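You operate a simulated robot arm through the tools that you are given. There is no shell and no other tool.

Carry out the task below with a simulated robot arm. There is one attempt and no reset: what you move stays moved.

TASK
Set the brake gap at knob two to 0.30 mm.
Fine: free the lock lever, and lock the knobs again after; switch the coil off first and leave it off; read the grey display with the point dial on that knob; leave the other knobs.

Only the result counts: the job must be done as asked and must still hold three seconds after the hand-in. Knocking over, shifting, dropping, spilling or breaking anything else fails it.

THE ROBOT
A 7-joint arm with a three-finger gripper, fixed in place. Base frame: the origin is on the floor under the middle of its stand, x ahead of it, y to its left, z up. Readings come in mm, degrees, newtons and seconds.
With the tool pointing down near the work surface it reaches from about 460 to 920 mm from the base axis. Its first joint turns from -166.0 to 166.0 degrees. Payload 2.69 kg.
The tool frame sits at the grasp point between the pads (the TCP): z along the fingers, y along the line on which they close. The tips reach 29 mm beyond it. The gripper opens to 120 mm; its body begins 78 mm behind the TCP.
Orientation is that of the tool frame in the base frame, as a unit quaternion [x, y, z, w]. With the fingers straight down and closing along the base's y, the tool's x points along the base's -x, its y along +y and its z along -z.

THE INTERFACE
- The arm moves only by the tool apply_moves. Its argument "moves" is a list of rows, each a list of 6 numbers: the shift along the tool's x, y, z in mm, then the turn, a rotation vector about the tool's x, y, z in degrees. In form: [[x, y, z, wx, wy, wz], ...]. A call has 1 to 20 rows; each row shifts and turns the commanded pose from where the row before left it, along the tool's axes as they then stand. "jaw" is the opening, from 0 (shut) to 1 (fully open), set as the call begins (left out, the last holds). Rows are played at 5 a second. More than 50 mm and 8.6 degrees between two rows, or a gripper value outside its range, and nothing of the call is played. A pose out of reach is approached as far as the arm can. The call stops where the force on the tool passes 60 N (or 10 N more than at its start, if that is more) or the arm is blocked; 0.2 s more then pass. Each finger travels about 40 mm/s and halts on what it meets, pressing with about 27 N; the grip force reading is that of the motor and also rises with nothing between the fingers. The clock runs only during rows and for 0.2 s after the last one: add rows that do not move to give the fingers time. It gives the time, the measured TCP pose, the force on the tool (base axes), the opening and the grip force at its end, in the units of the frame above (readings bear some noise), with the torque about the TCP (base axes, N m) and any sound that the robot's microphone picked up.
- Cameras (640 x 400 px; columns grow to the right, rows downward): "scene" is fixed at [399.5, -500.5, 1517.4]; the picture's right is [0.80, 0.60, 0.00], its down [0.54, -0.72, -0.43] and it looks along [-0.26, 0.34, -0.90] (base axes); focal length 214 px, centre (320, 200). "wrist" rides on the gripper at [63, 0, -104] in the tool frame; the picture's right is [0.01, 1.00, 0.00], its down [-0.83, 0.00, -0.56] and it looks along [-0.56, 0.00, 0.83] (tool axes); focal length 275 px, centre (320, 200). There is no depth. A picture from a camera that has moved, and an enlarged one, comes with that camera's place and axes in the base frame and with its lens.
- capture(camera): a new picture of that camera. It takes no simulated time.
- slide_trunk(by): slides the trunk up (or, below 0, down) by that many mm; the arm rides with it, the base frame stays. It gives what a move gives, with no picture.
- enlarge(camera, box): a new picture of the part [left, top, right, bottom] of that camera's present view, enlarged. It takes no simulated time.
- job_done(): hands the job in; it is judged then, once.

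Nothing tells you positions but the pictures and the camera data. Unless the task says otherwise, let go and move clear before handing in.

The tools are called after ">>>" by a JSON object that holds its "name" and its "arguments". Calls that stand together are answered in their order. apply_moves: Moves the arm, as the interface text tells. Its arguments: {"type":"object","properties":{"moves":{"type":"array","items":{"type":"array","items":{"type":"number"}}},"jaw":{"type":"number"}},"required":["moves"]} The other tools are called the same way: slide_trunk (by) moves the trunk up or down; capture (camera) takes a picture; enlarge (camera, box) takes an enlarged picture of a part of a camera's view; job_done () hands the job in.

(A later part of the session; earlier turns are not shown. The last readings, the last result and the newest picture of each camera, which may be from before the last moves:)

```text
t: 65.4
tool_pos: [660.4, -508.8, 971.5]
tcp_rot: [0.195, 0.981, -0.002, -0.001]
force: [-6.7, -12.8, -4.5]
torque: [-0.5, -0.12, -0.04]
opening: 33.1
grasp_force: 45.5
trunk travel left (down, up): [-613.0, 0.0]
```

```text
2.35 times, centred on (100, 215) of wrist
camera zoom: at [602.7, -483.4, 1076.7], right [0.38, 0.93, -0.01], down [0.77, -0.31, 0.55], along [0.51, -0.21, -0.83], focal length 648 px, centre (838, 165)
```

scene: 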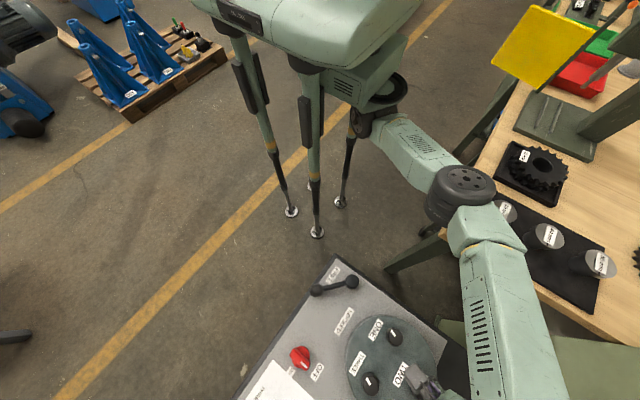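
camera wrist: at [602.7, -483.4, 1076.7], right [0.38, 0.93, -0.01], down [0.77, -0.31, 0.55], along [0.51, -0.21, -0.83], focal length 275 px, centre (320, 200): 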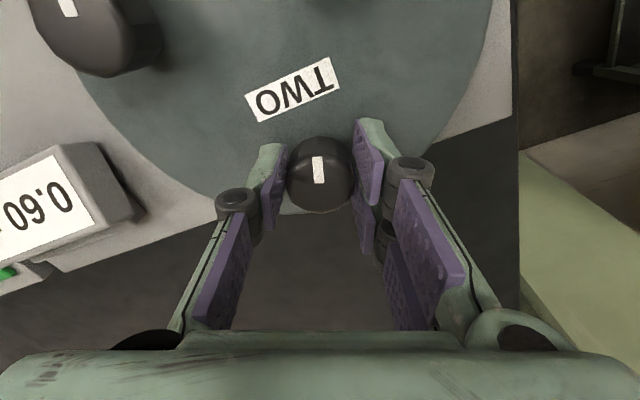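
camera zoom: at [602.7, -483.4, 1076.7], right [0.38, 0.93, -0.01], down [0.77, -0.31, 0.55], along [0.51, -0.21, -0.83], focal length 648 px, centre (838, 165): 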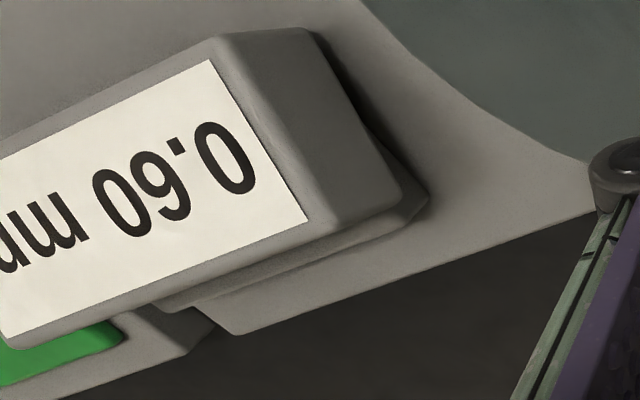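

The display shows 0.60 at both 32° and 22° yaw, so it steps in 0.05 units. I'll continue counter-clockwise a further ~42°, then release, swing back and read.

>>> {"name": "apply_moves", "arguments": {"moves": [[0, 0, 0, 0, 0, -6], [0, 0, 0, 0, 0, -6], [0, 0, 0, 0, 0, -6], [0, 0, 0, 0, 0, -6], [0, 0, 0, 0, 0, -6], [0, 0, 0, 0, 0, -6], [0, 0, 0, 0, 0, -6], [0, 0, 0, 0, 0, 0]]}}

>>> {"name": "capture", "arguments": {"camera": "wrist"}}

>>> {"name": "enlarge", "arguments": {"camera": "scene", "box": [330, 300, 460, 400]}}

```text
t: 67.2
tool_pos: [661.7, -510.7, 970.4]
tcp_rot: [-0.17, 0.985, -0.004, -0.001]
force: [-2.0, -30.0, -0.2]
torque: [-0.64, -0.22, -0.13]
opening: 33.0
grasp_force: 45.3
trunk travel left (down, up): [-613.0, 0.0]
```

```text
taken
camera wrist: at [601.7, -530.6, 1076.9], right [-0.34, 0.94, -0.01], down [0.78, 0.29, 0.55], along [0.52, 0.18, -0.83], focal length 275 px, centre (320, 200)
```

wrist: 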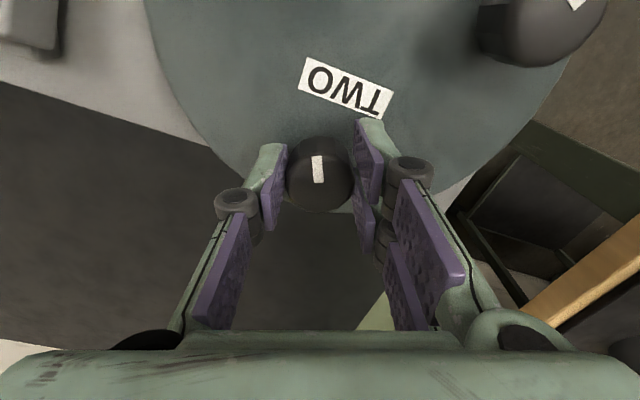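

```text
4.00 times, centred on (395, 350) of scene
camera zoom: at [399.5, -500.5, 1517.4], right [0.8, 0.6, 0.0], down [0.54, -0.72, -0.43], along [-0.26, 0.34, -0.9], focal length 858 px, centre (20, -400)
```

zoom: 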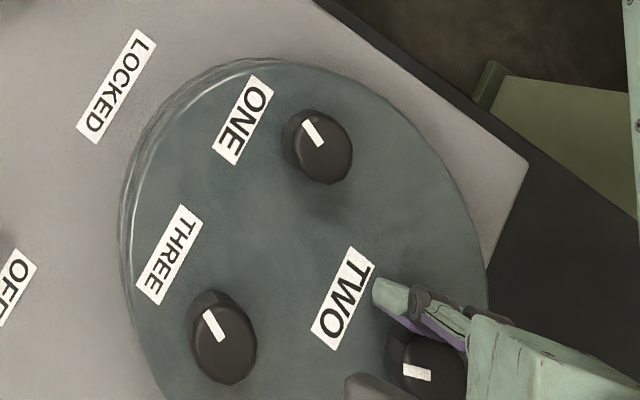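

Turned; knob follows. Releasing and swinging back to read the display.

>>> {"name": "apply_moves", "arguments": {"moves": [[0, 0, 0, 0, 0, 0], [0, 0, 0, 0, 0, 0], [0, 0, 0, 0, 0, 0]], "jaw": 0.45}}

>>> {"name": "capture", "arguments": {"camera": "wrist"}}

>>> {"name": "apply_moves", "arguments": {"moves": [[0, 0, 0, 0, 0, 7], [0, 0, 0, 0, 0, 7], [0, 0, 0, 0, 0, 7], [0, 0, 0, 0, 0, 7], [0, 0, 0, 0, 0, 7], [0, 0, 0, 0, 0, 7], [0, 0, 0, 0, 0, 7], [0, 0, 0, 0, 0, 7], [0, 0, 0, 0, 0, 7], [0, 0, 0, 0, 0, 0]]}}

>>> {"name": "capture", "arguments": {"camera": "wrist"}}

>>> {"name": "enlarge", "arguments": {"camera": "wrist", "box": [0, 170, 200, 340]}}

```text
t: 68.0
tool_pos: [661.9, -508.2, 972.3]
tcp_rot: [-0.171, 0.985, -0.001, -0.002]
force: [-1.1, -0.5, -0.4]
torque: [0.01, 0.03, -0.02]
opening: 54.0
grasp_force: 0.1
trunk travel left (down, up): [-613.0, 0.0]
```

```text
taken
camera wrist: at [602.2, -527.6, 1077.6], right [-0.34, 0.94, 0.0], down [0.78, 0.28, 0.55], along [0.52, 0.19, -0.83], focal length 275 px, centre (320, 200)
```

wrist: 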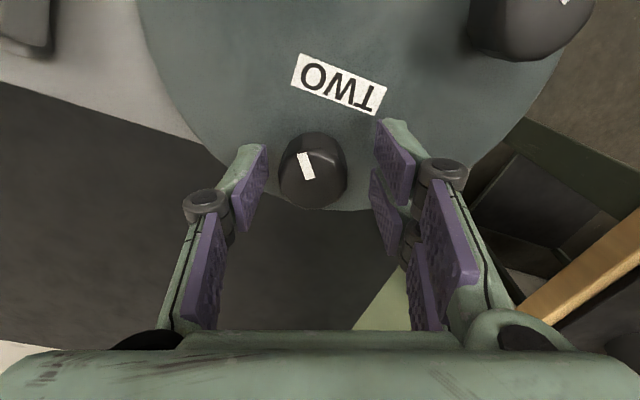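

```text
t: 70.2
tool_pos: [662.4, -506.4, 972.3]
tcp_rot: [0.372, 0.928, -0.002, -0.001]
force: [0.7, -0.2, -0.7]
torque: [0.0, 0.0, -0.02]
opening: 54.1
grasp_force: 0.0
trunk travel left (down, up): [-613.0, 0.0]
```

```text
taken
camera wrist: at [615.4, -462.5, 1077.3], right [0.69, 0.73, -0.01], down [0.61, -0.57, 0.56], along [0.4, -0.39, -0.83], focal length 275 px, centre (320, 200)
```

wrist: 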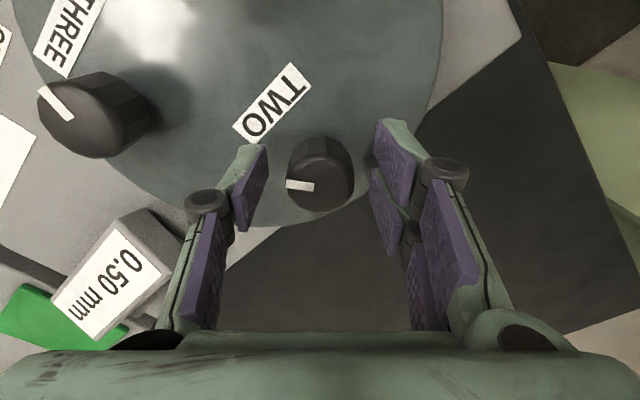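

```text
2.35 times, centred on (100, 255) of wrist
camera zoom: at [615.4, -462.5, 1077.3], right [0.69, 0.73, -0.01], down [0.61, -0.57, 0.56], along [0.4, -0.39, -0.83], focal length 648 px, centre (838, 71)
```

zoom: 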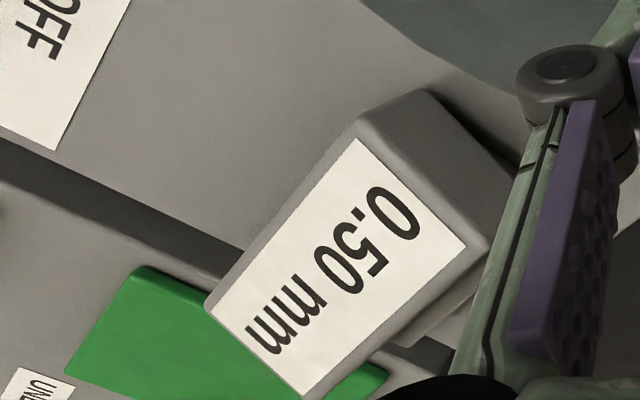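

Display reads 0.50 now. I'll check in the scene view whether the knob moved on release (detent snap).

>>> {"name": "enlarge", "arguments": {"camera": "scene", "box": [330, 300, 460, 400]}}

>>> {"name": "enlarge", "arguments": {"camera": "wrist", "box": [260, 110, 390, 230]}}

```text
4.00 times, centred on (395, 350) of scene
camera zoom: at [399.5, -500.5, 1517.4], right [0.8, 0.6, 0.0], down [0.54, -0.72, -0.43], along [-0.26, 0.34, -0.9], focal length 858 px, centre (20, -400)
```

zoom: 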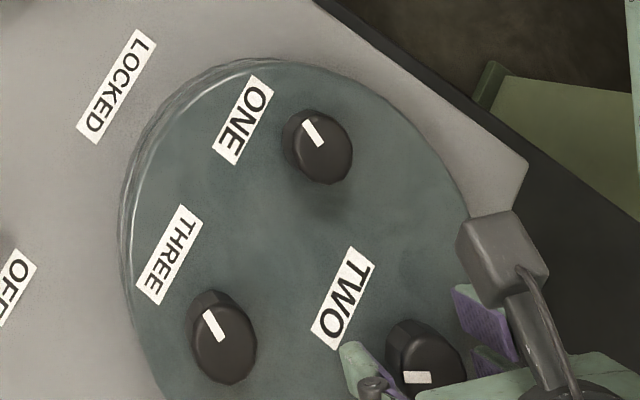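

```text
3.33 times, centred on (325, 170) of wrist
camera zoom: at [615.4, -462.5, 1077.3], right [0.69, 0.73, -0.01], down [0.61, -0.57, 0.56], along [0.4, -0.39, -0.83], focal length 918 px, centre (303, 300)
```

zoom: 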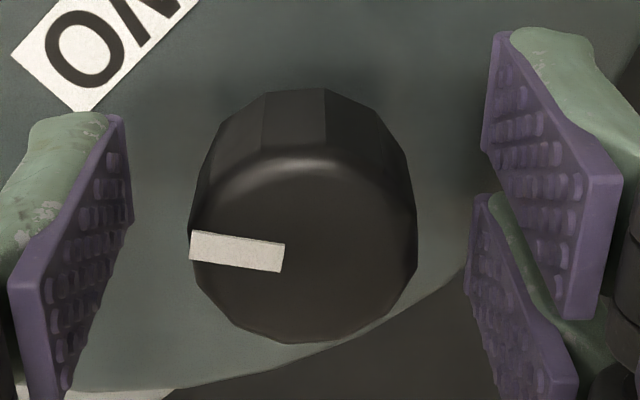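

The knob has ~30° detents of 0.05 mm each (it settled at 0.50 after ~60°). I need four more steps, 120° counter-clockwise. I'll recentre slightly, grip and turn.

>>> {"name": "apply_moves", "arguments": {"moves": [[-2.7, 0.5, 0, 0, 0, 0], [0, 0, 0, 0, 0, 0]]}}

>>> {"name": "apply_moves", "arguments": {"moves": [[0, 0, 0, 0, 0, 0], [0, 0, 0, 0, 0, 0], [0, 0, 0, 0, 0, 0], [0, 0, 0, 0, 0, 0]], "jaw": 0.0}}

>>> {"name": "apply_moves", "arguments": {"moves": [[0, 0, 0, 0, 0, -5], [0, 0, 0, 0, 0, -5], [0, 0, 0, 0, 0, -5], [0, 0, 0, 0, 0, -5], [0, 0, 0, 0, 0, -5], [0, 0, 0, 0, 0, -5], [0, 0, 0, 0, 0, 0]]}}

>>> {"name": "capture", "arguments": {"camera": "wrist"}}

>>> {"name": "enlarge", "arguments": {"camera": "scene", "box": [330, 300, 460, 400]}}

```text
t: 70.8
tool_pos: [663.5, -506.7, 972.0]
tcp_rot: [0.371, 0.929, -0.003, 0.0]
force: [-0.2, 0.1, 0.6]
torque: [0.03, 0.0, 0.03]
opening: 54.0
grasp_force: 0.1
trunk travel left (down, up): [-613.0, 0.0]
```

```text
t: 71.8
tool_pos: [664.9, -508.5, 972.1]
tcp_rot: [0.37, 0.929, -0.002, 0.0]
force: [-2.2, -2.4, -1.1]
torque: [-0.16, 0.05, 0.02]
opening: 33.2
grasp_force: 44.3
trunk travel left (down, up): [-613.0, 0.0]
```

```text
t: 73.4
tool_pos: [664.5, -508.9, 971.6]
tcp_rot: [0.117, 0.993, -0.003, -0.001]
force: [-8.7, -8.8, -3.8]
torque: [-0.43, -0.32, -0.04]
opening: 33.7
grasp_force: 44.8
trunk travel left (down, up): [-613.0, 0.0]
```

```text
taken
camera wrist: at [601.4, -493.7, 1077.2], right [0.23, 0.97, -0.01], down [0.81, -0.19, 0.55], along [0.54, -0.13, -0.83], focal length 275 px, centre (320, 200)
```

wrist: 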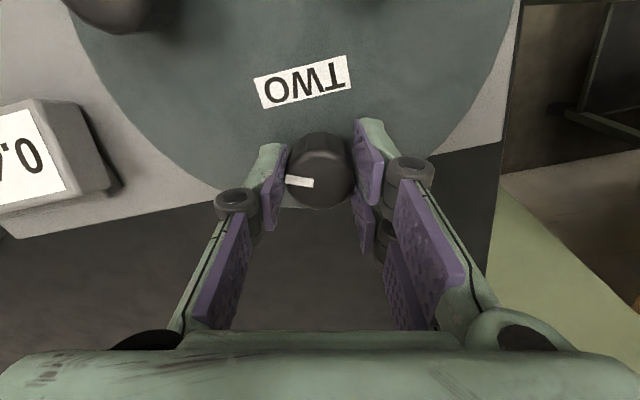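

```text
4.00 times, centred on (395, 350) of scene
camera zoom: at [399.5, -500.5, 1517.4], right [0.8, 0.6, 0.0], down [0.54, -0.72, -0.43], along [-0.26, 0.34, -0.9], focal length 858 px, centre (20, -400)
```

zoom: 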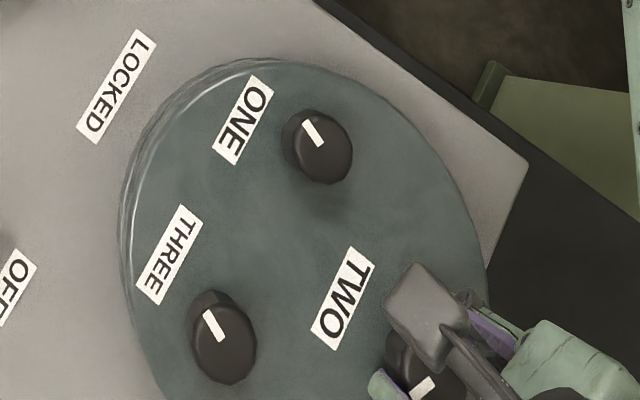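

Following well ("0.4…" now). Continuing the remaining 90°.

>>> {"name": "apply_moves", "arguments": {"moves": [[0, 0, 0, 0, 0, -6], [0, 0, 0, 0, 0, -6], [0, 0, 0, 0, 0, -6], [0, 0, 0, 0, 0, -6], [0, 0, 0, 0, 0, -6], [0, 0, 0, 0, 0, -6], [0, 0, 0, 0, 0, -6], [0, 0, 0, 0, 0, 0]]}}

>>> {"name": "apply_moves", "arguments": {"moves": [[0, 0, 0, 0, 0, -6], [0, 0, 0, 0, 0, -6], [0, 0, 0, 0, 0, -6], [0, 0, 0, 0, 0, -6], [0, 0, 0, 0, 0, -6], [0, 0, 0, 0, 0, -6], [0, 0, 0, 0, 0, -6], [0, 0, 0, 0, 0, -6], [0, 0, 0, 0, 0, 0]]}}

>>> {"name": "capture", "arguments": {"camera": "wrist"}}

>>> {"name": "capture", "arguments": {"camera": "scene"}}

```text
t: 75.2
tool_pos: [665.4, -510.3, 972.4]
tcp_rot: [-0.246, 0.969, -0.004, -0.002]
force: [-5.1, -22.1, 2.1]
torque: [-0.41, -0.08, -0.02]
opening: 32.9
grasp_force: 45.5
trunk travel left (down, up): [-613.0, 0.0]
```

```text
t: 77.2
tool_pos: [665.0, -510.9, 971.8]
tcp_rot: [-0.621, 0.784, -0.002, -0.002]
force: [8.5, -23.1, 4.6]
torque: [-0.11, -0.48, -0.02]
opening: 32.7
grasp_force: 45.3
trunk travel left (down, up): [-613.0, 0.0]
```

```text
taken
camera wrist: at [649.7, -570.2, 1077.5], right [-0.97, 0.23, 0.0], down [0.19, 0.81, 0.55], along [0.13, 0.54, -0.84], focal length 275 px, centre (320, 200)
```

wrist: 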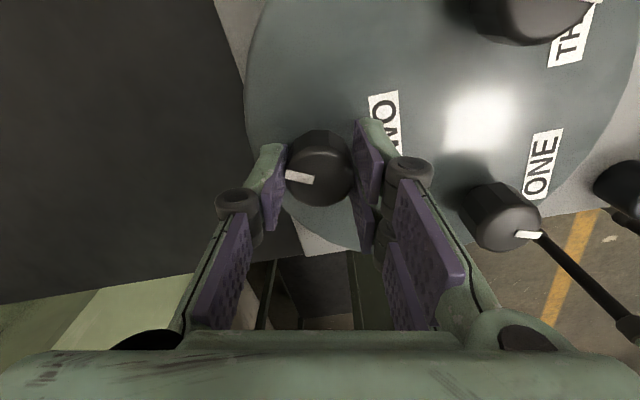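

```text
taken
```

scene: 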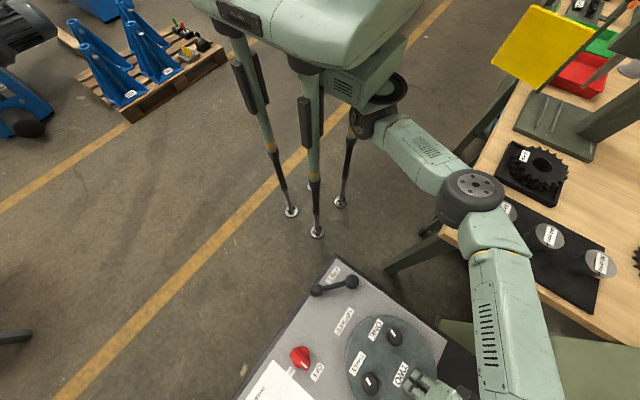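

Turned 120°. Releasing and swinging back to read.

>>> {"name": "apply_moves", "arguments": {"moves": [[0, 0, 0, 0, 0, 0], [0, 0, 0, 0, 0, 0], [0, 0, 0, 0, 0, 0]], "jaw": 0.45}}

>>> {"name": "apply_moves", "arguments": {"moves": [[0, 0, 0, 0, 0, 7.8], [0, 0, 0, 0, 0, 7.8], [0, 0, 0, 0, 0, 7.8], [0, 0, 0, 0, 0, 7.8], [0, 0, 0, 0, 0, 7.8], [0, 0, 0, 0, 0, 7.8], [0, 0, 0, 0, 0, 7.8], [0, 0, 0, 0, 0, 7.8], [0, 0, 0, 0, 0, 7.8], [0, 0, 0, 0, 0, 7.8], [0, 0, 0, 0, 0, 7.8], [0, 0, 0, 0, 0, 7.8], [0, 0, 0, 0, 0, 7.8], [0, 0, 0, 0, 0, 7.8], [0, 0, 0, 0, 0, 0]]}}

>>> {"name": "capture", "arguments": {"camera": "wrist"}}

>>> {"name": "enlarge", "arguments": {"camera": "wrist", "box": [0, 130, 200, 300]}}

>>> {"name": "enlarge", "arguments": {"camera": "wrist", "box": [260, 110, 390, 230]}}

```text
t: 78.0
tool_pos: [663.2, -507.2, 972.1]
tcp_rot: [-0.619, 0.786, 0.0, -0.002]
force: [-0.2, -1.0, 0.7]
torque: [0.03, 0.0, 0.02]
opening: 54.0
grasp_force: 0.1
trunk travel left (down, up): [-613.0, 0.0]
```

```text
t: 81.2
tool_pos: [664.6, -508.5, 971.8]
tcp_rot: [0.283, 0.959, -0.002, 0.0]
force: [0.1, 0.1, 0.2]
torque: [0.0, 0.0, -0.02]
opening: 54.4
grasp_force: 0.0
trunk travel left (down, up): [-613.0, 0.0]
```

```text
taken
camera wrist: at [611.1, -473.9, 1077.8], right [0.54, 0.84, -0.01], down [0.7, -0.44, 0.56], along [0.47, -0.3, -0.83], focal length 275 px, centre (320, 200)
```

wrist: 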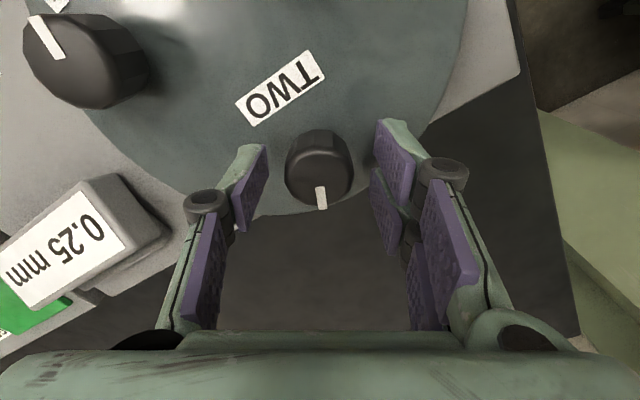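

```text
2.35 times, centred on (100, 215) of wrist
camera zoom: at [611.1, -473.9, 1077.8], right [0.54, 0.84, -0.01], down [0.7, -0.44, 0.56], along [0.47, -0.3, -0.83], focal length 648 px, centre (838, 165)
```

zoom: 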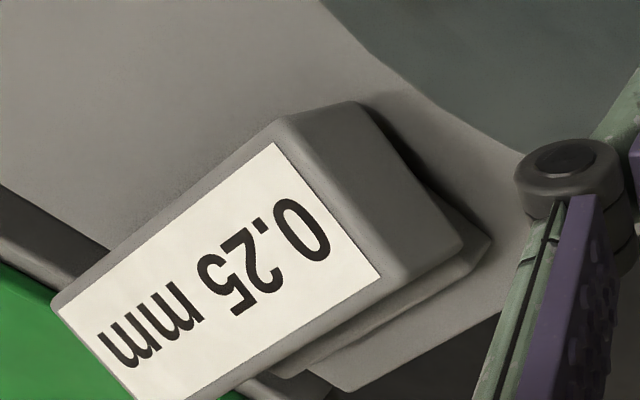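

```text
3.33 times, centred on (325, 170) of wrist
camera zoom: at [611.1, -473.9, 1077.8], right [0.54, 0.84, -0.01], down [0.7, -0.44, 0.56], along [0.47, -0.3, -0.83], focal length 918 px, centre (303, 300)
```

zoom: 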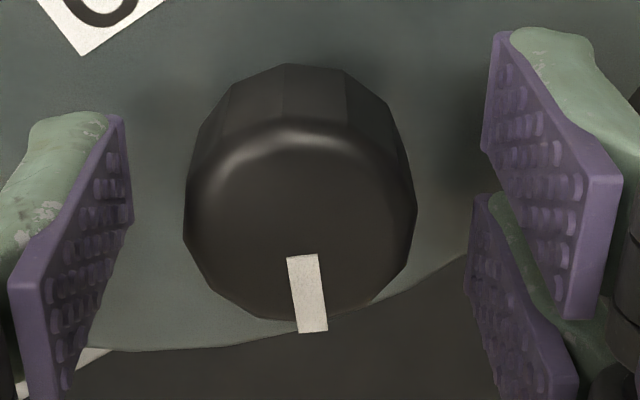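

It now reads 0.25 — one step too far. I'll regrip and turn back clockwise in small steps while watching the display.

>>> {"name": "apply_moves", "arguments": {"moves": [[0, 0, 0, 0, 0, -5], [0, 0, 0, 0, 0, -5], [0, 0, 0, 0, 0, -5], [0, 0, 0, 0, 0, 0]]}}

>>> {"name": "apply_moves", "arguments": {"moves": [[0, 0, 0, 0, 0, 0], [0, 0, 0, 0, 0, 0], [0, 0, 0, 0, 0, 0], [0, 0, 0, 0, 0, 0]], "jaw": 0.0}}

>>> {"name": "enlarge", "arguments": {"camera": "wrist", "box": [0, 110, 360, 300]}}

>>> {"name": "apply_moves", "arguments": {"moves": [[0, 0, 0, 0, 0, 4], [0, 0, 0, 0, 0, 4], [0, 0, 0, 0, 0, 0]]}}

>>> {"name": "enlarge", "arguments": {"camera": "wrist", "box": [0, 110, 360, 300]}}

```text
t: 82.2
tool_pos: [663.3, -508.2, 972.6]
tcp_rot: [0.152, 0.988, -0.003, 0.0]
force: [-0.4, 0.4, 0.2]
torque: [0.02, -0.02, 0.0]
opening: 54.0
grasp_force: 0.0
trunk travel left (down, up): [-613.0, 0.0]
```

```text
t: 83.2
tool_pos: [664.3, -510.0, 973.4]
tcp_rot: [0.154, 0.988, -0.003, 0.0]
force: [1.1, -5.7, -0.8]
torque: [-0.35, -0.16, 0.0]
opening: 32.8
grasp_force: 43.8
trunk travel left (down, up): [-613.0, 0.0]
```

```text
1.78 times, centred on (180, 205) of wrist
camera zoom: at [603.7, -489.6, 1077.4], right [0.3, 0.95, -0.01], down [0.79, -0.25, 0.56], along [0.53, -0.17, -0.83], focal length 489 px, centre (569, 191)
```

zoom: 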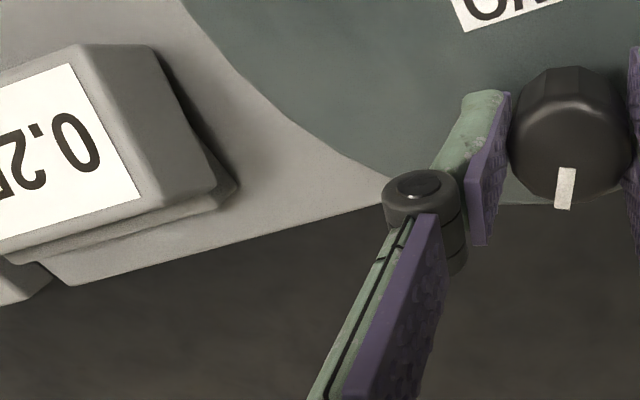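

```text
t: 84.0
tool_pos: [665.0, -509.5, 971.4]
tcp_rot: [0.224, 0.975, -0.003, -0.001]
force: [-1.2, -7.7, -0.2]
torque: [-0.34, 0.11, -0.03]
opening: 32.7
grasp_force: 44.9
trunk travel left (down, up): [-613.0, 0.0]
```

```text
1.78 times, centred on (180, 205) of wrist
camera zoom: at [607.0, -481.4, 1077.4], right [0.43, 0.9, -0.01], down [0.75, -0.36, 0.56], along [0.5, -0.24, -0.83], focal length 489 px, centre (569, 191)
```

zoom: 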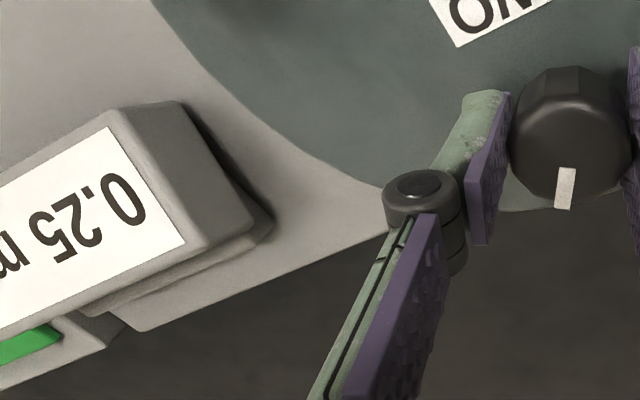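

Still 0.25 after 8° back. Continuing in 4° steps.

>>> {"name": "apply_moves", "arguments": {"moves": [[0, 0, 0, 0, 0, 4], [0, 0, 0, 0, 0, 0]]}}

>>> {"name": "enlarge", "arguments": {"camera": "wrist", "box": [0, 110, 360, 300]}}

>>> {"name": "apply_moves", "arguments": {"moves": [[0, 0, 0, 0, 0, 4], [0, 0, 0, 0, 0, 0]]}}

>>> {"name": "enlarge", "arguments": {"camera": "wrist", "box": [0, 110, 360, 300]}}

>>> {"name": "apply_moves", "arguments": {"moves": [[0, 0, 0, 0, 0, 4], [0, 0, 0, 0, 0, 0]]}}

>>> {"name": "enlarge", "arguments": {"camera": "wrist", "box": [0, 130, 360, 320]}}

```text
t: 84.6
tool_pos: [664.8, -511.5, 973.3]
tcp_rot: [0.257, 0.966, -0.003, -0.001]
force: [-2.8, -10.9, 0.5]
torque: [0.05, 0.4, 0.0]
opening: 32.8
grasp_force: 45.0
trunk travel left (down, up): [-613.0, 0.0]
```

```text
1.78 times, centred on (180, 205) of wrist
camera zoom: at [609.0, -477.4, 1077.4], right [0.49, 0.87, -0.01], down [0.72, -0.41, 0.56], along [0.48, -0.28, -0.83], focal length 489 px, centre (569, 191)
```

zoom: 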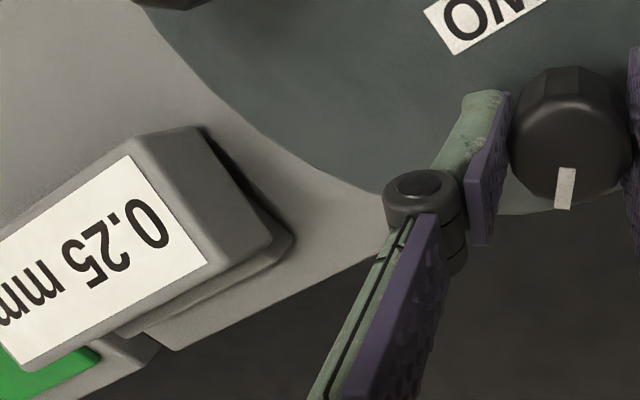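

```text
t: 85.2
tool_pos: [664.8, -509.9, 972.6]
tcp_rot: [0.291, 0.957, -0.002, -0.001]
force: [-5.9, -10.4, 0.2]
torque: [-0.31, 0.2, 0.02]
opening: 32.6
grasp_force: 45.4
trunk travel left (down, up): [-613.0, 0.0]
```

```text
1.78 times, centred on (180, 205) of wrist
camera zoom: at [611.3, -473.7, 1077.4], right [0.55, 0.83, -0.01], down [0.69, -0.46, 0.56], along [0.46, -0.31, -0.83], focal length 489 px, centre (569, 191)
```

zoom: 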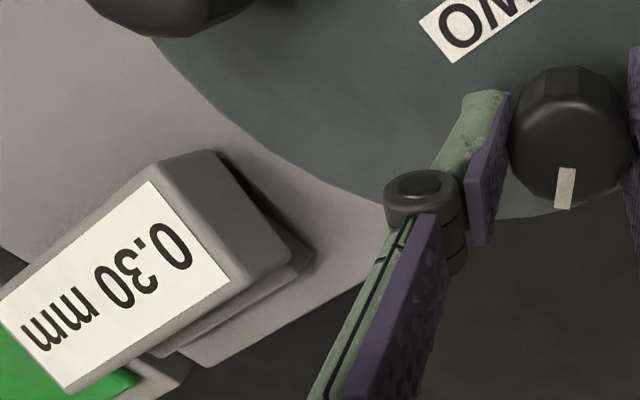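

```text
t: 85.8
tool_pos: [664.2, -509.7, 972.4]
tcp_rot: [0.323, 0.946, -0.003, 0.0]
force: [-0.4, -13.1, 5.8]
torque: [0.24, 0.6, 0.0]
opening: 32.5
grasp_force: 45.0
trunk travel left (down, up): [-613.0, 0.0]
```

```text
1.78 times, centred on (180, 225) of wrist
camera zoom: at [613.7, -470.0, 1077.3], right [0.61, 0.79, 0.0], down [0.66, -0.5, 0.56], along [0.44, -0.34, -0.83], focal length 489 px, centre (569, 156)
```

zoom: 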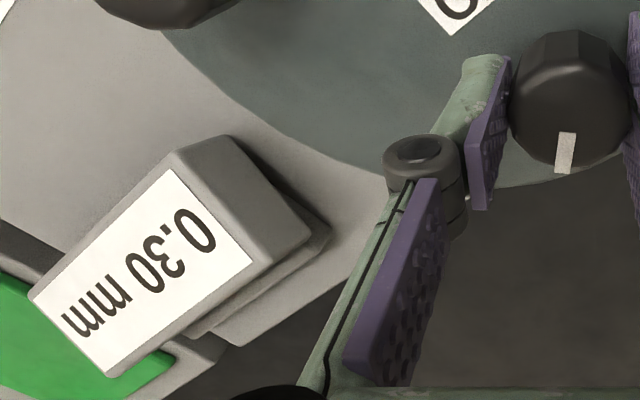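

Now 0.30 (transition near 32° yaw). I'll find the 0.30→0.35 transition too, to centre the setting.

>>> {"name": "apply_moves", "arguments": {"moves": [[0, 0, 0, 0, 0, 4], [0, 0, 0, 0, 0, 4], [0, 0, 0, 0, 0, 0]]}}

>>> {"name": "enlarge", "arguments": {"camera": "wrist", "box": [0, 150, 360, 340]}}

>>> {"name": "apply_moves", "arguments": {"moves": [[0, 0, 0, 0, 0, 4], [0, 0, 0, 0, 0, 0]]}}

>>> {"name": "enlarge", "arguments": {"camera": "wrist", "box": [0, 150, 360, 340]}}

>>> {"name": "apply_moves", "arguments": {"moves": [[0, 0, 0, 0, 0, 3], [0, 0, 0, 0, 0, 0]]}}

>>> {"name": "enlarge", "arguments": {"camera": "wrist", "box": [0, 150, 360, 340]}}

```text
t: 86.6
tool_pos: [665.3, -511.2, 972.5]
tcp_rot: [0.388, 0.922, -0.002, 0.002]
force: [1.4, -13.1, 2.9]
torque: [-0.29, -0.02, 0.0]
opening: 32.6
grasp_force: 45.0
trunk travel left (down, up): [-613.0, 0.0]
```

```text
1.78 times, centred on (180, 245) of wrist
camera zoom: at [619.6, -463.4, 1077.2], right [0.71, 0.7, 0.0], down [0.58, -0.59, 0.56], along [0.39, -0.4, -0.83], focal length 489 px, centre (569, 120)
```

zoom: 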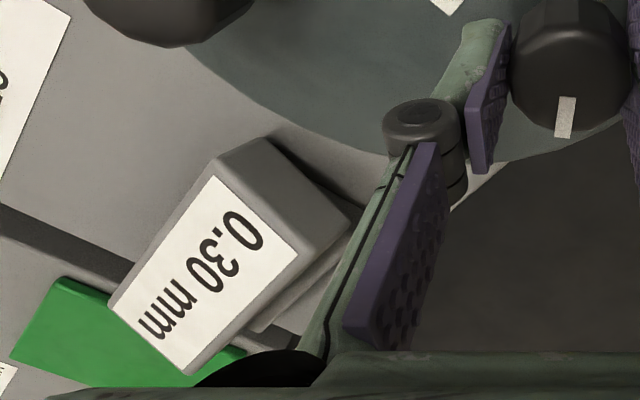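

```text
t: 87.2
tool_pos: [664.3, -509.3, 972.2]
tcp_rot: [0.419, 0.908, -0.002, 0.0]
force: [4.3, -17.2, 7.2]
torque: [-0.01, 0.11, -0.04]
opening: 32.8
grasp_force: 45.2
trunk travel left (down, up): [-613.0, 0.0]
```

```text
1.78 times, centred on (180, 245) of wrist
camera zoom: at [622.8, -460.4, 1077.2], right [0.76, 0.65, 0.0], down [0.54, -0.63, 0.56], along [0.36, -0.43, -0.83], focal length 489 px, centre (569, 120)
```

zoom: 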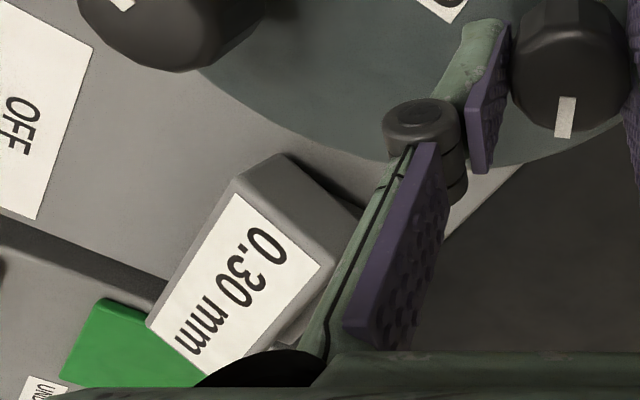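

```text
t: 87.8
tool_pos: [663.7, -509.3, 971.6]
tcp_rot: [0.443, 0.896, -0.002, 0.001]
force: [10.1, -20.6, 9.7]
torque: [0.27, 0.04, -0.03]
opening: 32.5
grasp_force: 45.2
trunk travel left (down, up): [-613.0, 0.0]
```

```text
1.78 times, centred on (180, 245) of wrist
camera zoom: at [625.3, -458.1, 1077.1], right [0.79, 0.61, 0.0], down [0.51, -0.66, 0.56], along [0.34, -0.45, -0.83], focal length 489 px, centre (569, 120)
```

zoom: 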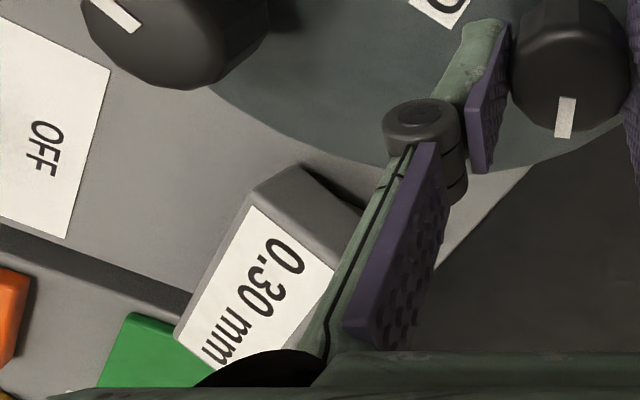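

Still 0.30 at 52.6°. One or two more small steps to find the upper edge.

>>> {"name": "apply_moves", "arguments": {"moves": [[0, 0, 0, 0, 0, 3], [0, 0, 0, 0, 0, 0]]}}

>>> {"name": "enlarge", "arguments": {"camera": "wrist", "box": [0, 150, 360, 340]}}

>>> {"name": "apply_moves", "arguments": {"moves": [[0, 0, 0, 0, 0, 3], [0, 0, 0, 0, 0, 0]]}}

>>> {"name": "enlarge", "arguments": {"camera": "wrist", "box": [0, 150, 360, 340]}}

```text
t: 88.4
tool_pos: [664.2, -509.5, 973.0]
tcp_rot: [0.467, 0.884, -0.002, 0.002]
force: [12.6, -18.5, 13.3]
torque: [-0.07, -0.18, 0.0]
opening: 32.7
grasp_force: 45.5
trunk travel left (down, up): [-613.0, 0.0]
```

```text
1.78 times, centred on (180, 245) of wrist
camera zoom: at [627.9, -456.1, 1077.0], right [0.82, 0.57, 0.0], down [0.47, -0.68, 0.56], along [0.32, -0.46, -0.83], focal length 489 px, centre (569, 120)
```

zoom: 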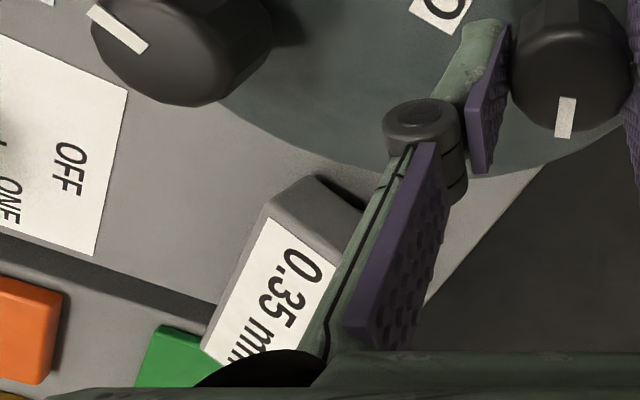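

```text
t: 89.0
tool_pos: [664.4, -509.4, 972.5]
tcp_rot: [0.491, 0.871, -0.003, 0.002]
force: [10.4, -16.2, 11.1]
torque: [-0.54, -0.46, -0.02]
opening: 32.6
grasp_force: 45.5
trunk travel left (down, up): [-613.0, 0.0]
```

```text
1.78 times, centred on (180, 245) of wrist
camera zoom: at [630.8, -454.3, 1077.0], right [0.85, 0.52, 0.0], down [0.44, -0.7, 0.56], along [0.29, -0.48, -0.83], focal length 489 px, centre (569, 120)
```

zoom: 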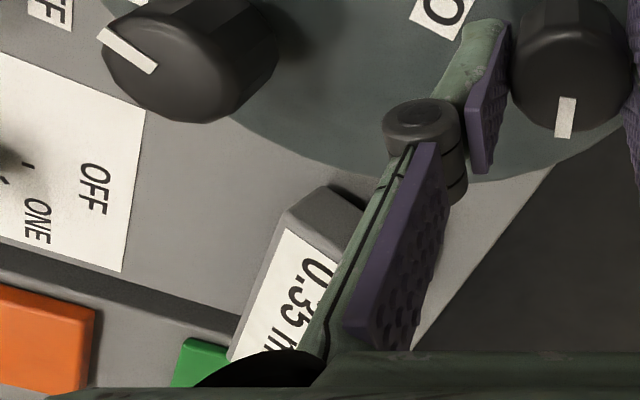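

Upper transition at ~54°, lower at ~32°, so the centre for 0.30 is ≈43°. Going back counter-clockwise, easing the side load a little, and checking for hysteresis on the way.

>>> {"name": "apply_moves", "arguments": {"moves": [[-1.4, -0.5, 0, 0, 0, -3], [0, 0, 0, 0, 0, -2], [0, 0, 0, 0, 0, 0]]}}

>>> {"name": "enlarge", "arguments": {"camera": "wrist", "box": [0, 150, 360, 340]}}

>>> {"name": "apply_moves", "arguments": {"moves": [[0, 0, 0, 0, 0, -3], [0, 0, 0, 0, 0, 0]]}}

>>> {"name": "enlarge", "arguments": {"camera": "wrist", "box": [0, 150, 360, 340]}}

>>> {"name": "apply_moves", "arguments": {"moves": [[0, 0, 0, 0, 0, -4], [0, 0, 0, 0, 0, -4], [0, 0, 0, 0, 0, 0]]}}

>>> {"name": "enlarge", "arguments": {"camera": "wrist", "box": [0, 150, 360, 340]}}

```text
t: 89.8
tool_pos: [663.9, -509.6, 973.7]
tcp_rot: [0.451, 0.893, -0.002, 0.0]
force: [5.0, -5.1, 9.2]
torque: [-0.43, -0.13, -0.02]
opening: 32.7
grasp_force: 44.9
trunk travel left (down, up): [-613.0, 0.0]
```

```text
1.78 times, centred on (180, 245) of wrist
camera zoom: at [626.4, -457.9, 1077.2], right [0.8, 0.6, 0.0], down [0.5, -0.66, 0.56], along [0.33, -0.45, -0.83], focal length 489 px, centre (569, 120)
```

zoom: 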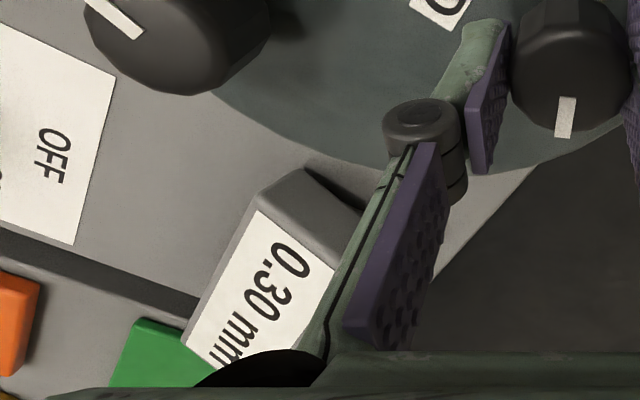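

```text
t: 90.4
tool_pos: [664.8, -510.0, 972.8]
tcp_rot: [0.427, 0.904, -0.002, 0.001]
force: [5.1, -1.8, 5.5]
torque: [-0.06, -0.14, -0.01]
opening: 32.6
grasp_force: 45.2
trunk travel left (down, up): [-613.0, 0.0]
```

```text
1.78 times, centred on (180, 245) of wrist
camera zoom: at [623.7, -459.9, 1077.2], right [0.77, 0.64, 0.0], down [0.53, -0.64, 0.56], along [0.35, -0.43, -0.83], focal length 489 px, centre (569, 120)
```

zoom: 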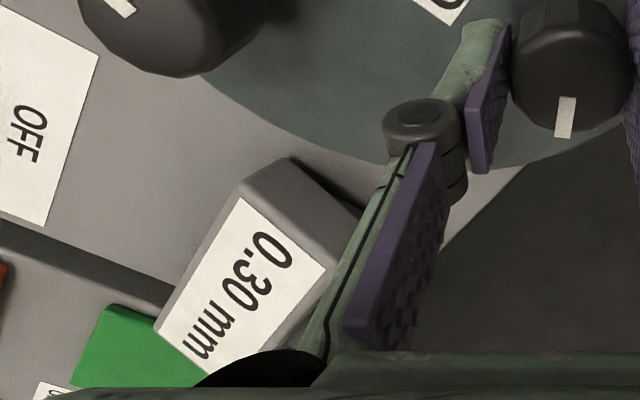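

```text
t: 91.2
tool_pos: [663.3, -510.3, 972.0]
tcp_rot: [0.364, 0.932, -0.003, 0.001]
force: [7.8, -4.0, 8.2]
torque: [0.31, 0.0, 0.01]
opening: 32.5
grasp_force: 44.9
trunk travel left (down, up): [-613.0, 0.0]
```

```text
1.78 times, centred on (180, 245) of wrist
camera zoom: at [617.2, -465.9, 1077.2], right [0.67, 0.74, -0.01], down [0.62, -0.56, 0.56], along [0.41, -0.38, -0.83], focal length 489 px, centre (569, 120)
```

zoom: 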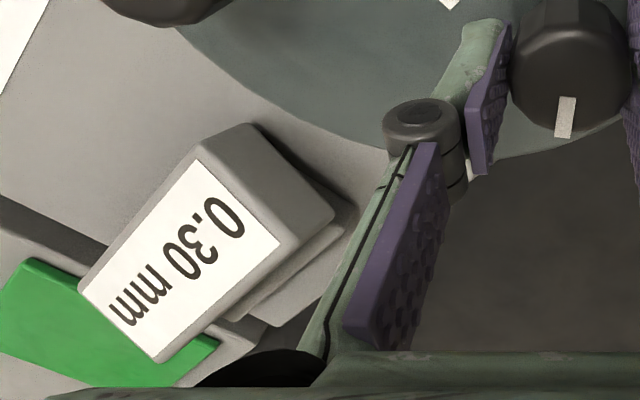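

Reading 0.30 at the centre of its band (yaw ≈42.7°). Recording the mark, then releasing.

>>> {"name": "enlarge", "arguments": {"camera": "wrist", "box": [260, 110, 390, 230]}}

>>> {"name": "apply_moves", "arguments": {"moves": [[0, 0, 0, 0, 0, 0], [0, 0, 0, 0, 0, 0], [0, 0, 0, 0, 0, 0]], "jaw": 0.45}}

>>> {"name": "enlarge", "arguments": {"camera": "wrist", "box": [260, 110, 390, 230]}}

>>> {"name": "capture", "arguments": {"camera": "wrist"}}

```text
3.33 times, centred on (325, 170) of wrist
camera zoom: at [617.2, -465.9, 1077.2], right [0.67, 0.74, -0.01], down [0.62, -0.56, 0.56], along [0.41, -0.38, -0.83], focal length 918 px, centre (303, 300)
```

zoom: 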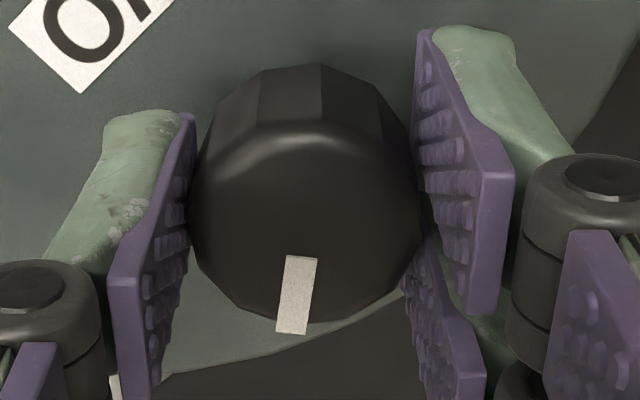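

```text
t: 92.0
tool_pos: [664.9, -509.2, 971.9]
tcp_rot: [0.363, 0.932, -0.003, 0.0]
force: [-0.6, -0.2, 0.1]
torque: [0.01, 0.0, 0.0]
opening: 54.1
grasp_force: 0.0
trunk travel left (down, up): [-613.0, 0.0]
```

```text
3.33 times, centred on (325, 170) of wrist
camera zoom: at [617.1, -465.9, 1076.9], right [0.67, 0.74, -0.01], down [0.61, -0.56, 0.56], along [0.41, -0.38, -0.83], focal length 918 px, centre (303, 300)
```

zoom: 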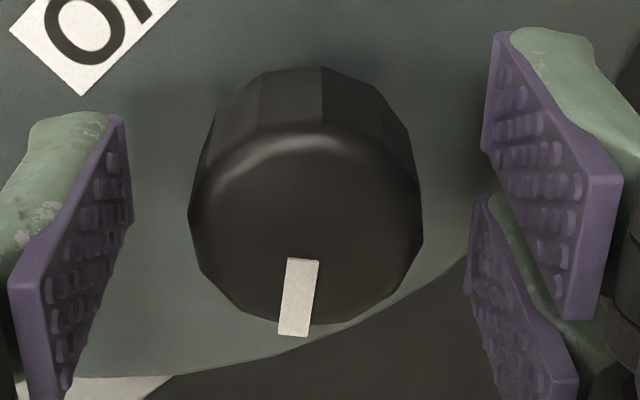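

```text
taken
camera wrist: at [617.1, -465.9, 1076.9], right [0.67, 0.74, -0.01], down [0.61, -0.56, 0.56], along [0.41, -0.38, -0.83], focal length 275 px, centre (320, 200)
```

wrist: 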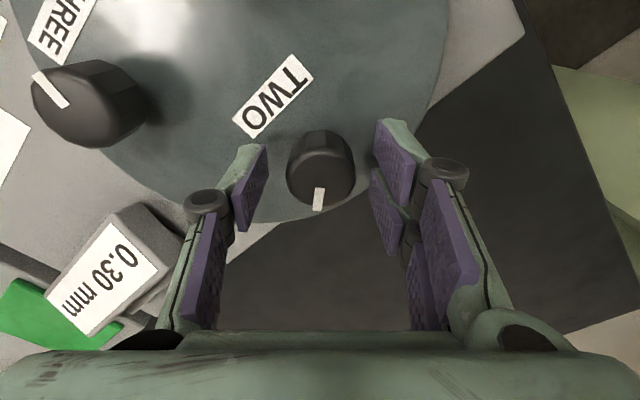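

Released without disturbing it: display 0.30 mm. Now rising and going back to the lever at FREE to lock the knobs again.

>>> {"name": "apply_moves", "arguments": {"moves": [[0, 0, -25, 0, 0, 0], [0, 0, -27, 0, 0, 0], [32.8, -25.4, 0, 0, 0, 0], [32.8, -25.4, 0, 0, 0, 0], [32.8, -25.4, 0, 0, 0, 0], [32.8, -25.4, 0, 0, 0, 0], [32.8, -25.4, 0, 0, 0, 0], [32.8, -25.4, 0, 0, 0, 0], [32.8, -25.4, 0, 0, 0, 0], [0, 0, 0, 0, 0, 0]]}}

>>> {"name": "apply_moves", "arguments": {"moves": [[0, 0, 0, 0, 0, -7.7], [0, 0, 0, 0, 0, -7.7], [0, 0, 0, 0, 0, -7.7], [0, 0, 0, 0, 0, -7.7], [0, 0, 0, 0, 0, -7.7], [0, 0, 0, 0, 0, -7.7], [0, 0, 0, 0, 0, -7.7], [0, 0, 0, 0, 0, -7.7], [0, 0, 0, 0, 0, -7.7], [0, 0, 0, 0, 0, -7.7], [0, 0, 0, 0, 0, -7.7], [0, 0, 0, 0, 0, -7.7], [0, 0, 0, 0, 0, 0]]}}

>>> {"name": "capture", "arguments": {"camera": "wrist"}}

>>> {"name": "capture", "arguments": {"camera": "scene"}}

```text
t: 94.2
tool_pos: [375.8, -487.3, 1024.6]
tcp_rot: [0.364, 0.931, -0.003, 0.0]
force: [0.5, -0.5, 0.6]
torque: [0.03, 0.0, 0.05]
opening: 53.8
grasp_force: 0.1
trunk travel left (down, up): [-613.0, 0.0]
```

```text
t: 97.0
tool_pos: [374.5, -484.8, 1024.5]
tcp_rot: [-0.421, 0.907, -0.003, -0.001]
force: [-0.1, 0.0, 0.5]
torque: [0.0, 0.01, -0.01]
opening: 54.0
grasp_force: 0.1
trunk travel left (down, up): [-613.0, 0.0]
```

```text
taken
camera wrist: at [334.4, -532.3, 1130.4], right [-0.77, 0.64, 0.0], down [0.53, 0.64, 0.55], along [0.35, 0.42, -0.83], focal length 275 px, centre (320, 200)
```

wrist: 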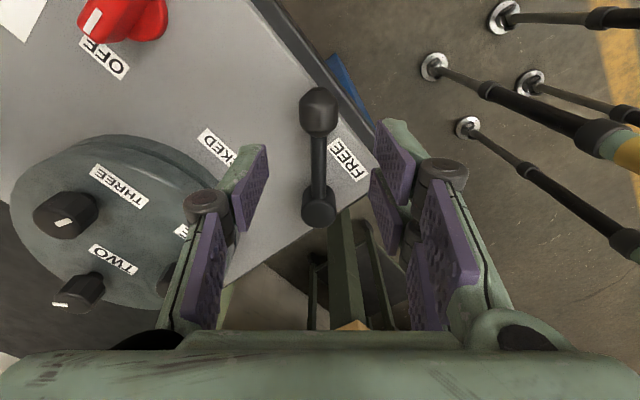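

```text
taken
```

scene: 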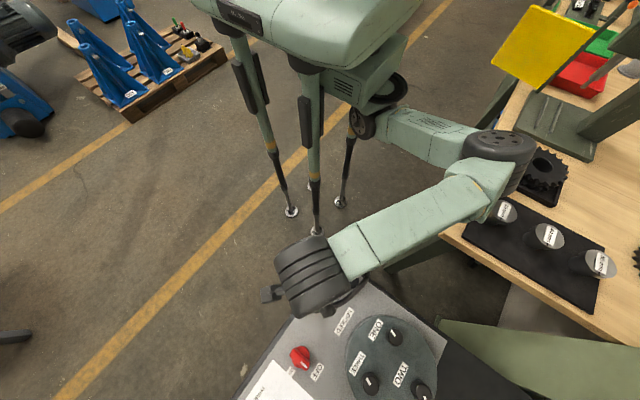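

The lever is aligned with the gripper; ball ≈(374,-487). Descending around it and gripping.

>>> {"name": "apply_moves", "arguments": {"moves": [[1.4, -1.2, 30, 0, 0, 0], [0, 0, 30, 0, 0, 0], [0, 0, 25, 0, 0, 0], [0, 0, 20, 0, 0, 0], [0, 0, 0, 0, 0, 0]]}}

>>> {"name": "capture", "arguments": {"camera": "wrist"}}

```text
t: 98.2
tool_pos: [375.0, -485.3, 920.7]
tcp_rot: [-0.421, 0.907, -0.002, -0.002]
force: [0.2, -0.9, -0.2]
torque: [0.01, 0.01, 0.0]
opening: 53.9
grasp_force: 0.1
trunk travel left (down, up): [-613.0, 0.0]
```

```text
taken
camera wrist: at [334.2, -532.8, 1025.0], right [-0.77, 0.64, 0.0], down [0.54, 0.64, 0.55], along [0.36, 0.42, -0.83], focal length 275 px, centre (320, 200)
```

wrist: 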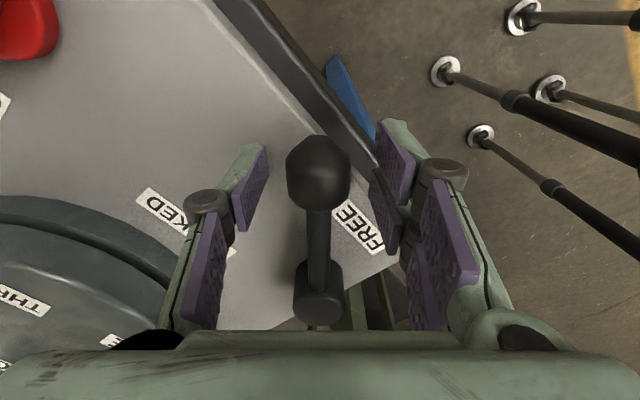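

>>> {"name": "apply_moves", "arguments": {"moves": [[0, 0, 0, 0, 0, 0], [0, 0, 0, 0, 0, 0], [0, 0, 0, 0, 0, 0], [0, 0, 0, 0, 0, 0]], "jaw": 0.0}}

>>> {"name": "apply_moves", "arguments": {"moves": [[-0.48, -9.63, 0, 0, 0, -5.7], [-0.48, -9.63, 0, 0, 0, -5.7], [-0.48, -9.63, 0, 0, 0, -5.7], [-0.48, -9.63, 0, 0, 0, -5.7], [0, 0, 0, 0, 0, 0]]}}

>>> {"name": "capture", "arguments": {"camera": "wrist"}}

```text
t: 99.2
tool_pos: [375.0, -486.9, 919.7]
tcp_rot: [-0.42, 0.907, -0.002, -0.002]
force: [4.3, -3.9, 1.1]
torque: [-0.14, -0.04, 0.03]
opening: 34.3
grasp_force: 44.7
trunk travel left (down, up): [-613.0, 0.0]
```

```text
t: 100.4
tool_pos: [409.8, -505.0, 920.1]
tcp_rot: [-0.592, 0.806, -0.001, -0.002]
force: [3.3, -1.2, -0.2]
torque: [0.17, -0.16, -0.28]
opening: 34.7
grasp_force: 44.8
trunk travel left (down, up): [-613.0, 0.0]
```

```text
taken
camera wrist: at [390.2, -563.8, 1025.1], right [-0.96, 0.29, 0.0], down [0.25, 0.8, 0.55], along [0.16, 0.53, -0.83], focal length 275 px, centre (320, 200)
```

wrist: 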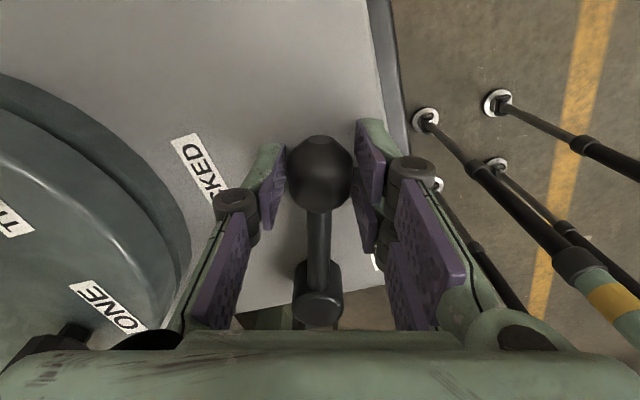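

Lever is swinging back well. Finishing the swing to LOCKED until the stop is felt.

>>> {"name": "apply_moves", "arguments": {"moves": [[-0.48, -9.63, 0, 0, 0, -5.7], [-0.48, -9.63, 0, 0, 0, -5.7], [-0.48, -9.63, 0, 0, 0, -5.7], [0, 0, 0, 0, 0, 0]]}}

>>> {"name": "apply_moves", "arguments": {"moves": [[-0.1, -4, 0, 0, 0, -2], [0, 0, 0, 0, 0, 0]]}}

>>> {"name": "capture", "arguments": {"camera": "wrist"}}

```text
t: 101.4
tool_pos: [437.4, -510.3, 919.6]
tcp_rot: [-0.705, 0.709, 0.0, -0.004]
force: [2.5, -1.2, -3.1]
torque: [-0.25, -0.13, -0.26]
opening: 34.5
grasp_force: 45.0
trunk travel left (down, up): [-613.0, 0.0]
```

```text
t: 102.0
tool_pos: [440.3, -509.6, 919.7]
tcp_rot: [0.717, -0.697, 0.001, 0.003]
force: [-3.4, -3.0, -1.1]
torque: [0.01, 0.05, -0.23]
opening: 34.7
grasp_force: 45.2
trunk travel left (down, up): [-613.0, 0.0]
```

```text
taken
camera wrist: at [442.0, -571.3, 1025.1], right [-1.0, -0.03, 0.0], down [-0.03, 0.83, 0.55], along [-0.02, 0.55, -0.83], focal length 275 px, centre (320, 200)
```

wrist: 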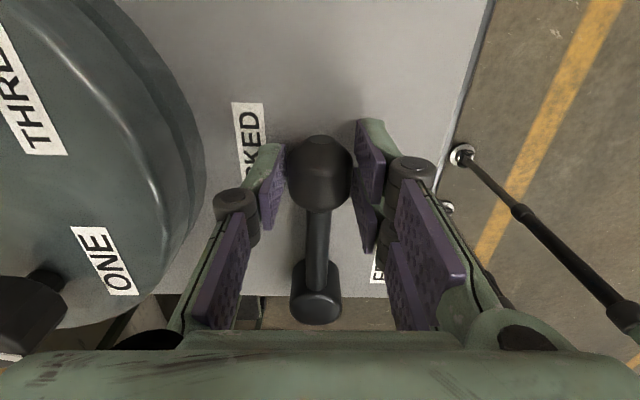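

>>> {"name": "apply_moves", "arguments": {"moves": [[0, -3, 0, 0, 0, -1], [0, 0, 0, 0, 0, 0]]}}

>>> {"name": "apply_moves", "arguments": {"moves": [[0, -2, 0, 0, 0, 0], [0, 0, 0, 0, 0, 0]]}}

>>> {"name": "capture", "arguments": {"camera": "scene"}}

```text
t: 102.6
tool_pos: [439.5, -511.0, 918.5]
tcp_rot: [0.722, -0.692, -0.001, 0.003]
force: [-19.3, 0.6, -5.7]
torque: [-0.45, 0.44, -0.1]
opening: 34.3
grasp_force: 44.6
trunk travel left (down, up): [-613.0, 0.0]
```

```text
t: 103.2
tool_pos: [441.3, -508.9, 919.7]
tcp_rot: [0.722, -0.692, -0.002, 0.004]
force: [-34.5, 2.4, -12.0]
torque: [-0.4, 0.34, 0.26]
opening: 34.4
grasp_force: 45.5
trunk travel left (down, up): [-613.0, 0.0]
```

```text
taken
```

scene: 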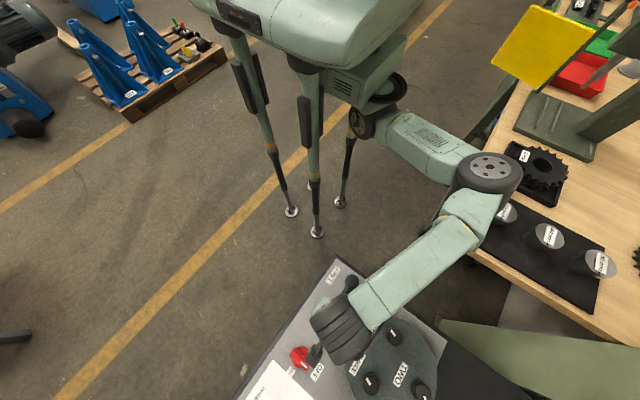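

The stop is firm (34 N, no motion): LOCKED. Easing off, releasing, rising and checking everything.

>>> {"name": "apply_moves", "arguments": {"moves": [[0, 4.5, 0, 0, 0, 0], [0, 0, 0, 0, 0, 0], [0, 0, 0, 0, 0, 0], [0, 0, 0, 0, 0, 0]], "jaw": 0.42}}

>>> {"name": "apply_moves", "arguments": {"moves": [[0, 0, -20, 0, 0, 0], [0, 0, -30, 0, 0, 0], [0, 0, -30, 0, 0, 0], [0, 0, -30, 0, 0, 0], [0, 0, 0, 0, 0, 0]]}}

>>> {"name": "capture", "arguments": {"camera": "wrist"}}

```text
t: 104.2
tool_pos: [441.1, -510.1, 920.0]
tcp_rot: [0.724, -0.69, 0.002, 0.003]
force: [0.6, 1.1, 0.1]
torque: [0.01, -0.04, 0.0]
opening: 50.4
grasp_force: 0.0
trunk travel left (down, up): [-613.0, 0.0]
```

```text
t: 105.4
tool_pos: [442.3, -510.9, 1029.7]
tcp_rot: [0.723, -0.69, 0.001, 0.002]
force: [-0.7, 0.1, 0.2]
torque: [0.0, -0.01, 0.01]
opening: 50.3
grasp_force: 0.1
trunk travel left (down, up): [-613.0, 0.0]
```

```text
taken
camera wrist: at [444.8, -572.3, 1135.1], right [-1.0, -0.05, 0.0], down [-0.04, 0.83, 0.55], along [-0.03, 0.55, -0.83], focal length 275 px, centre (320, 200)
```

wrist: 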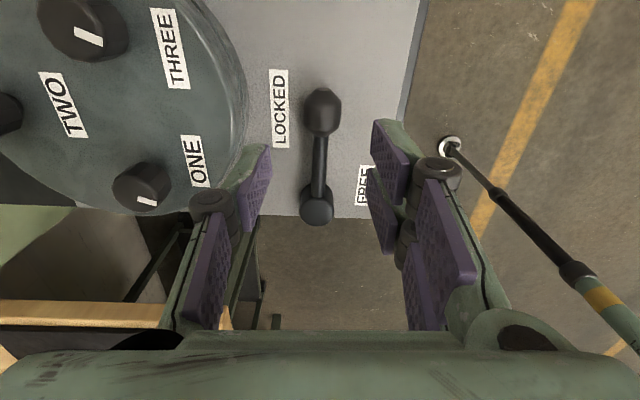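

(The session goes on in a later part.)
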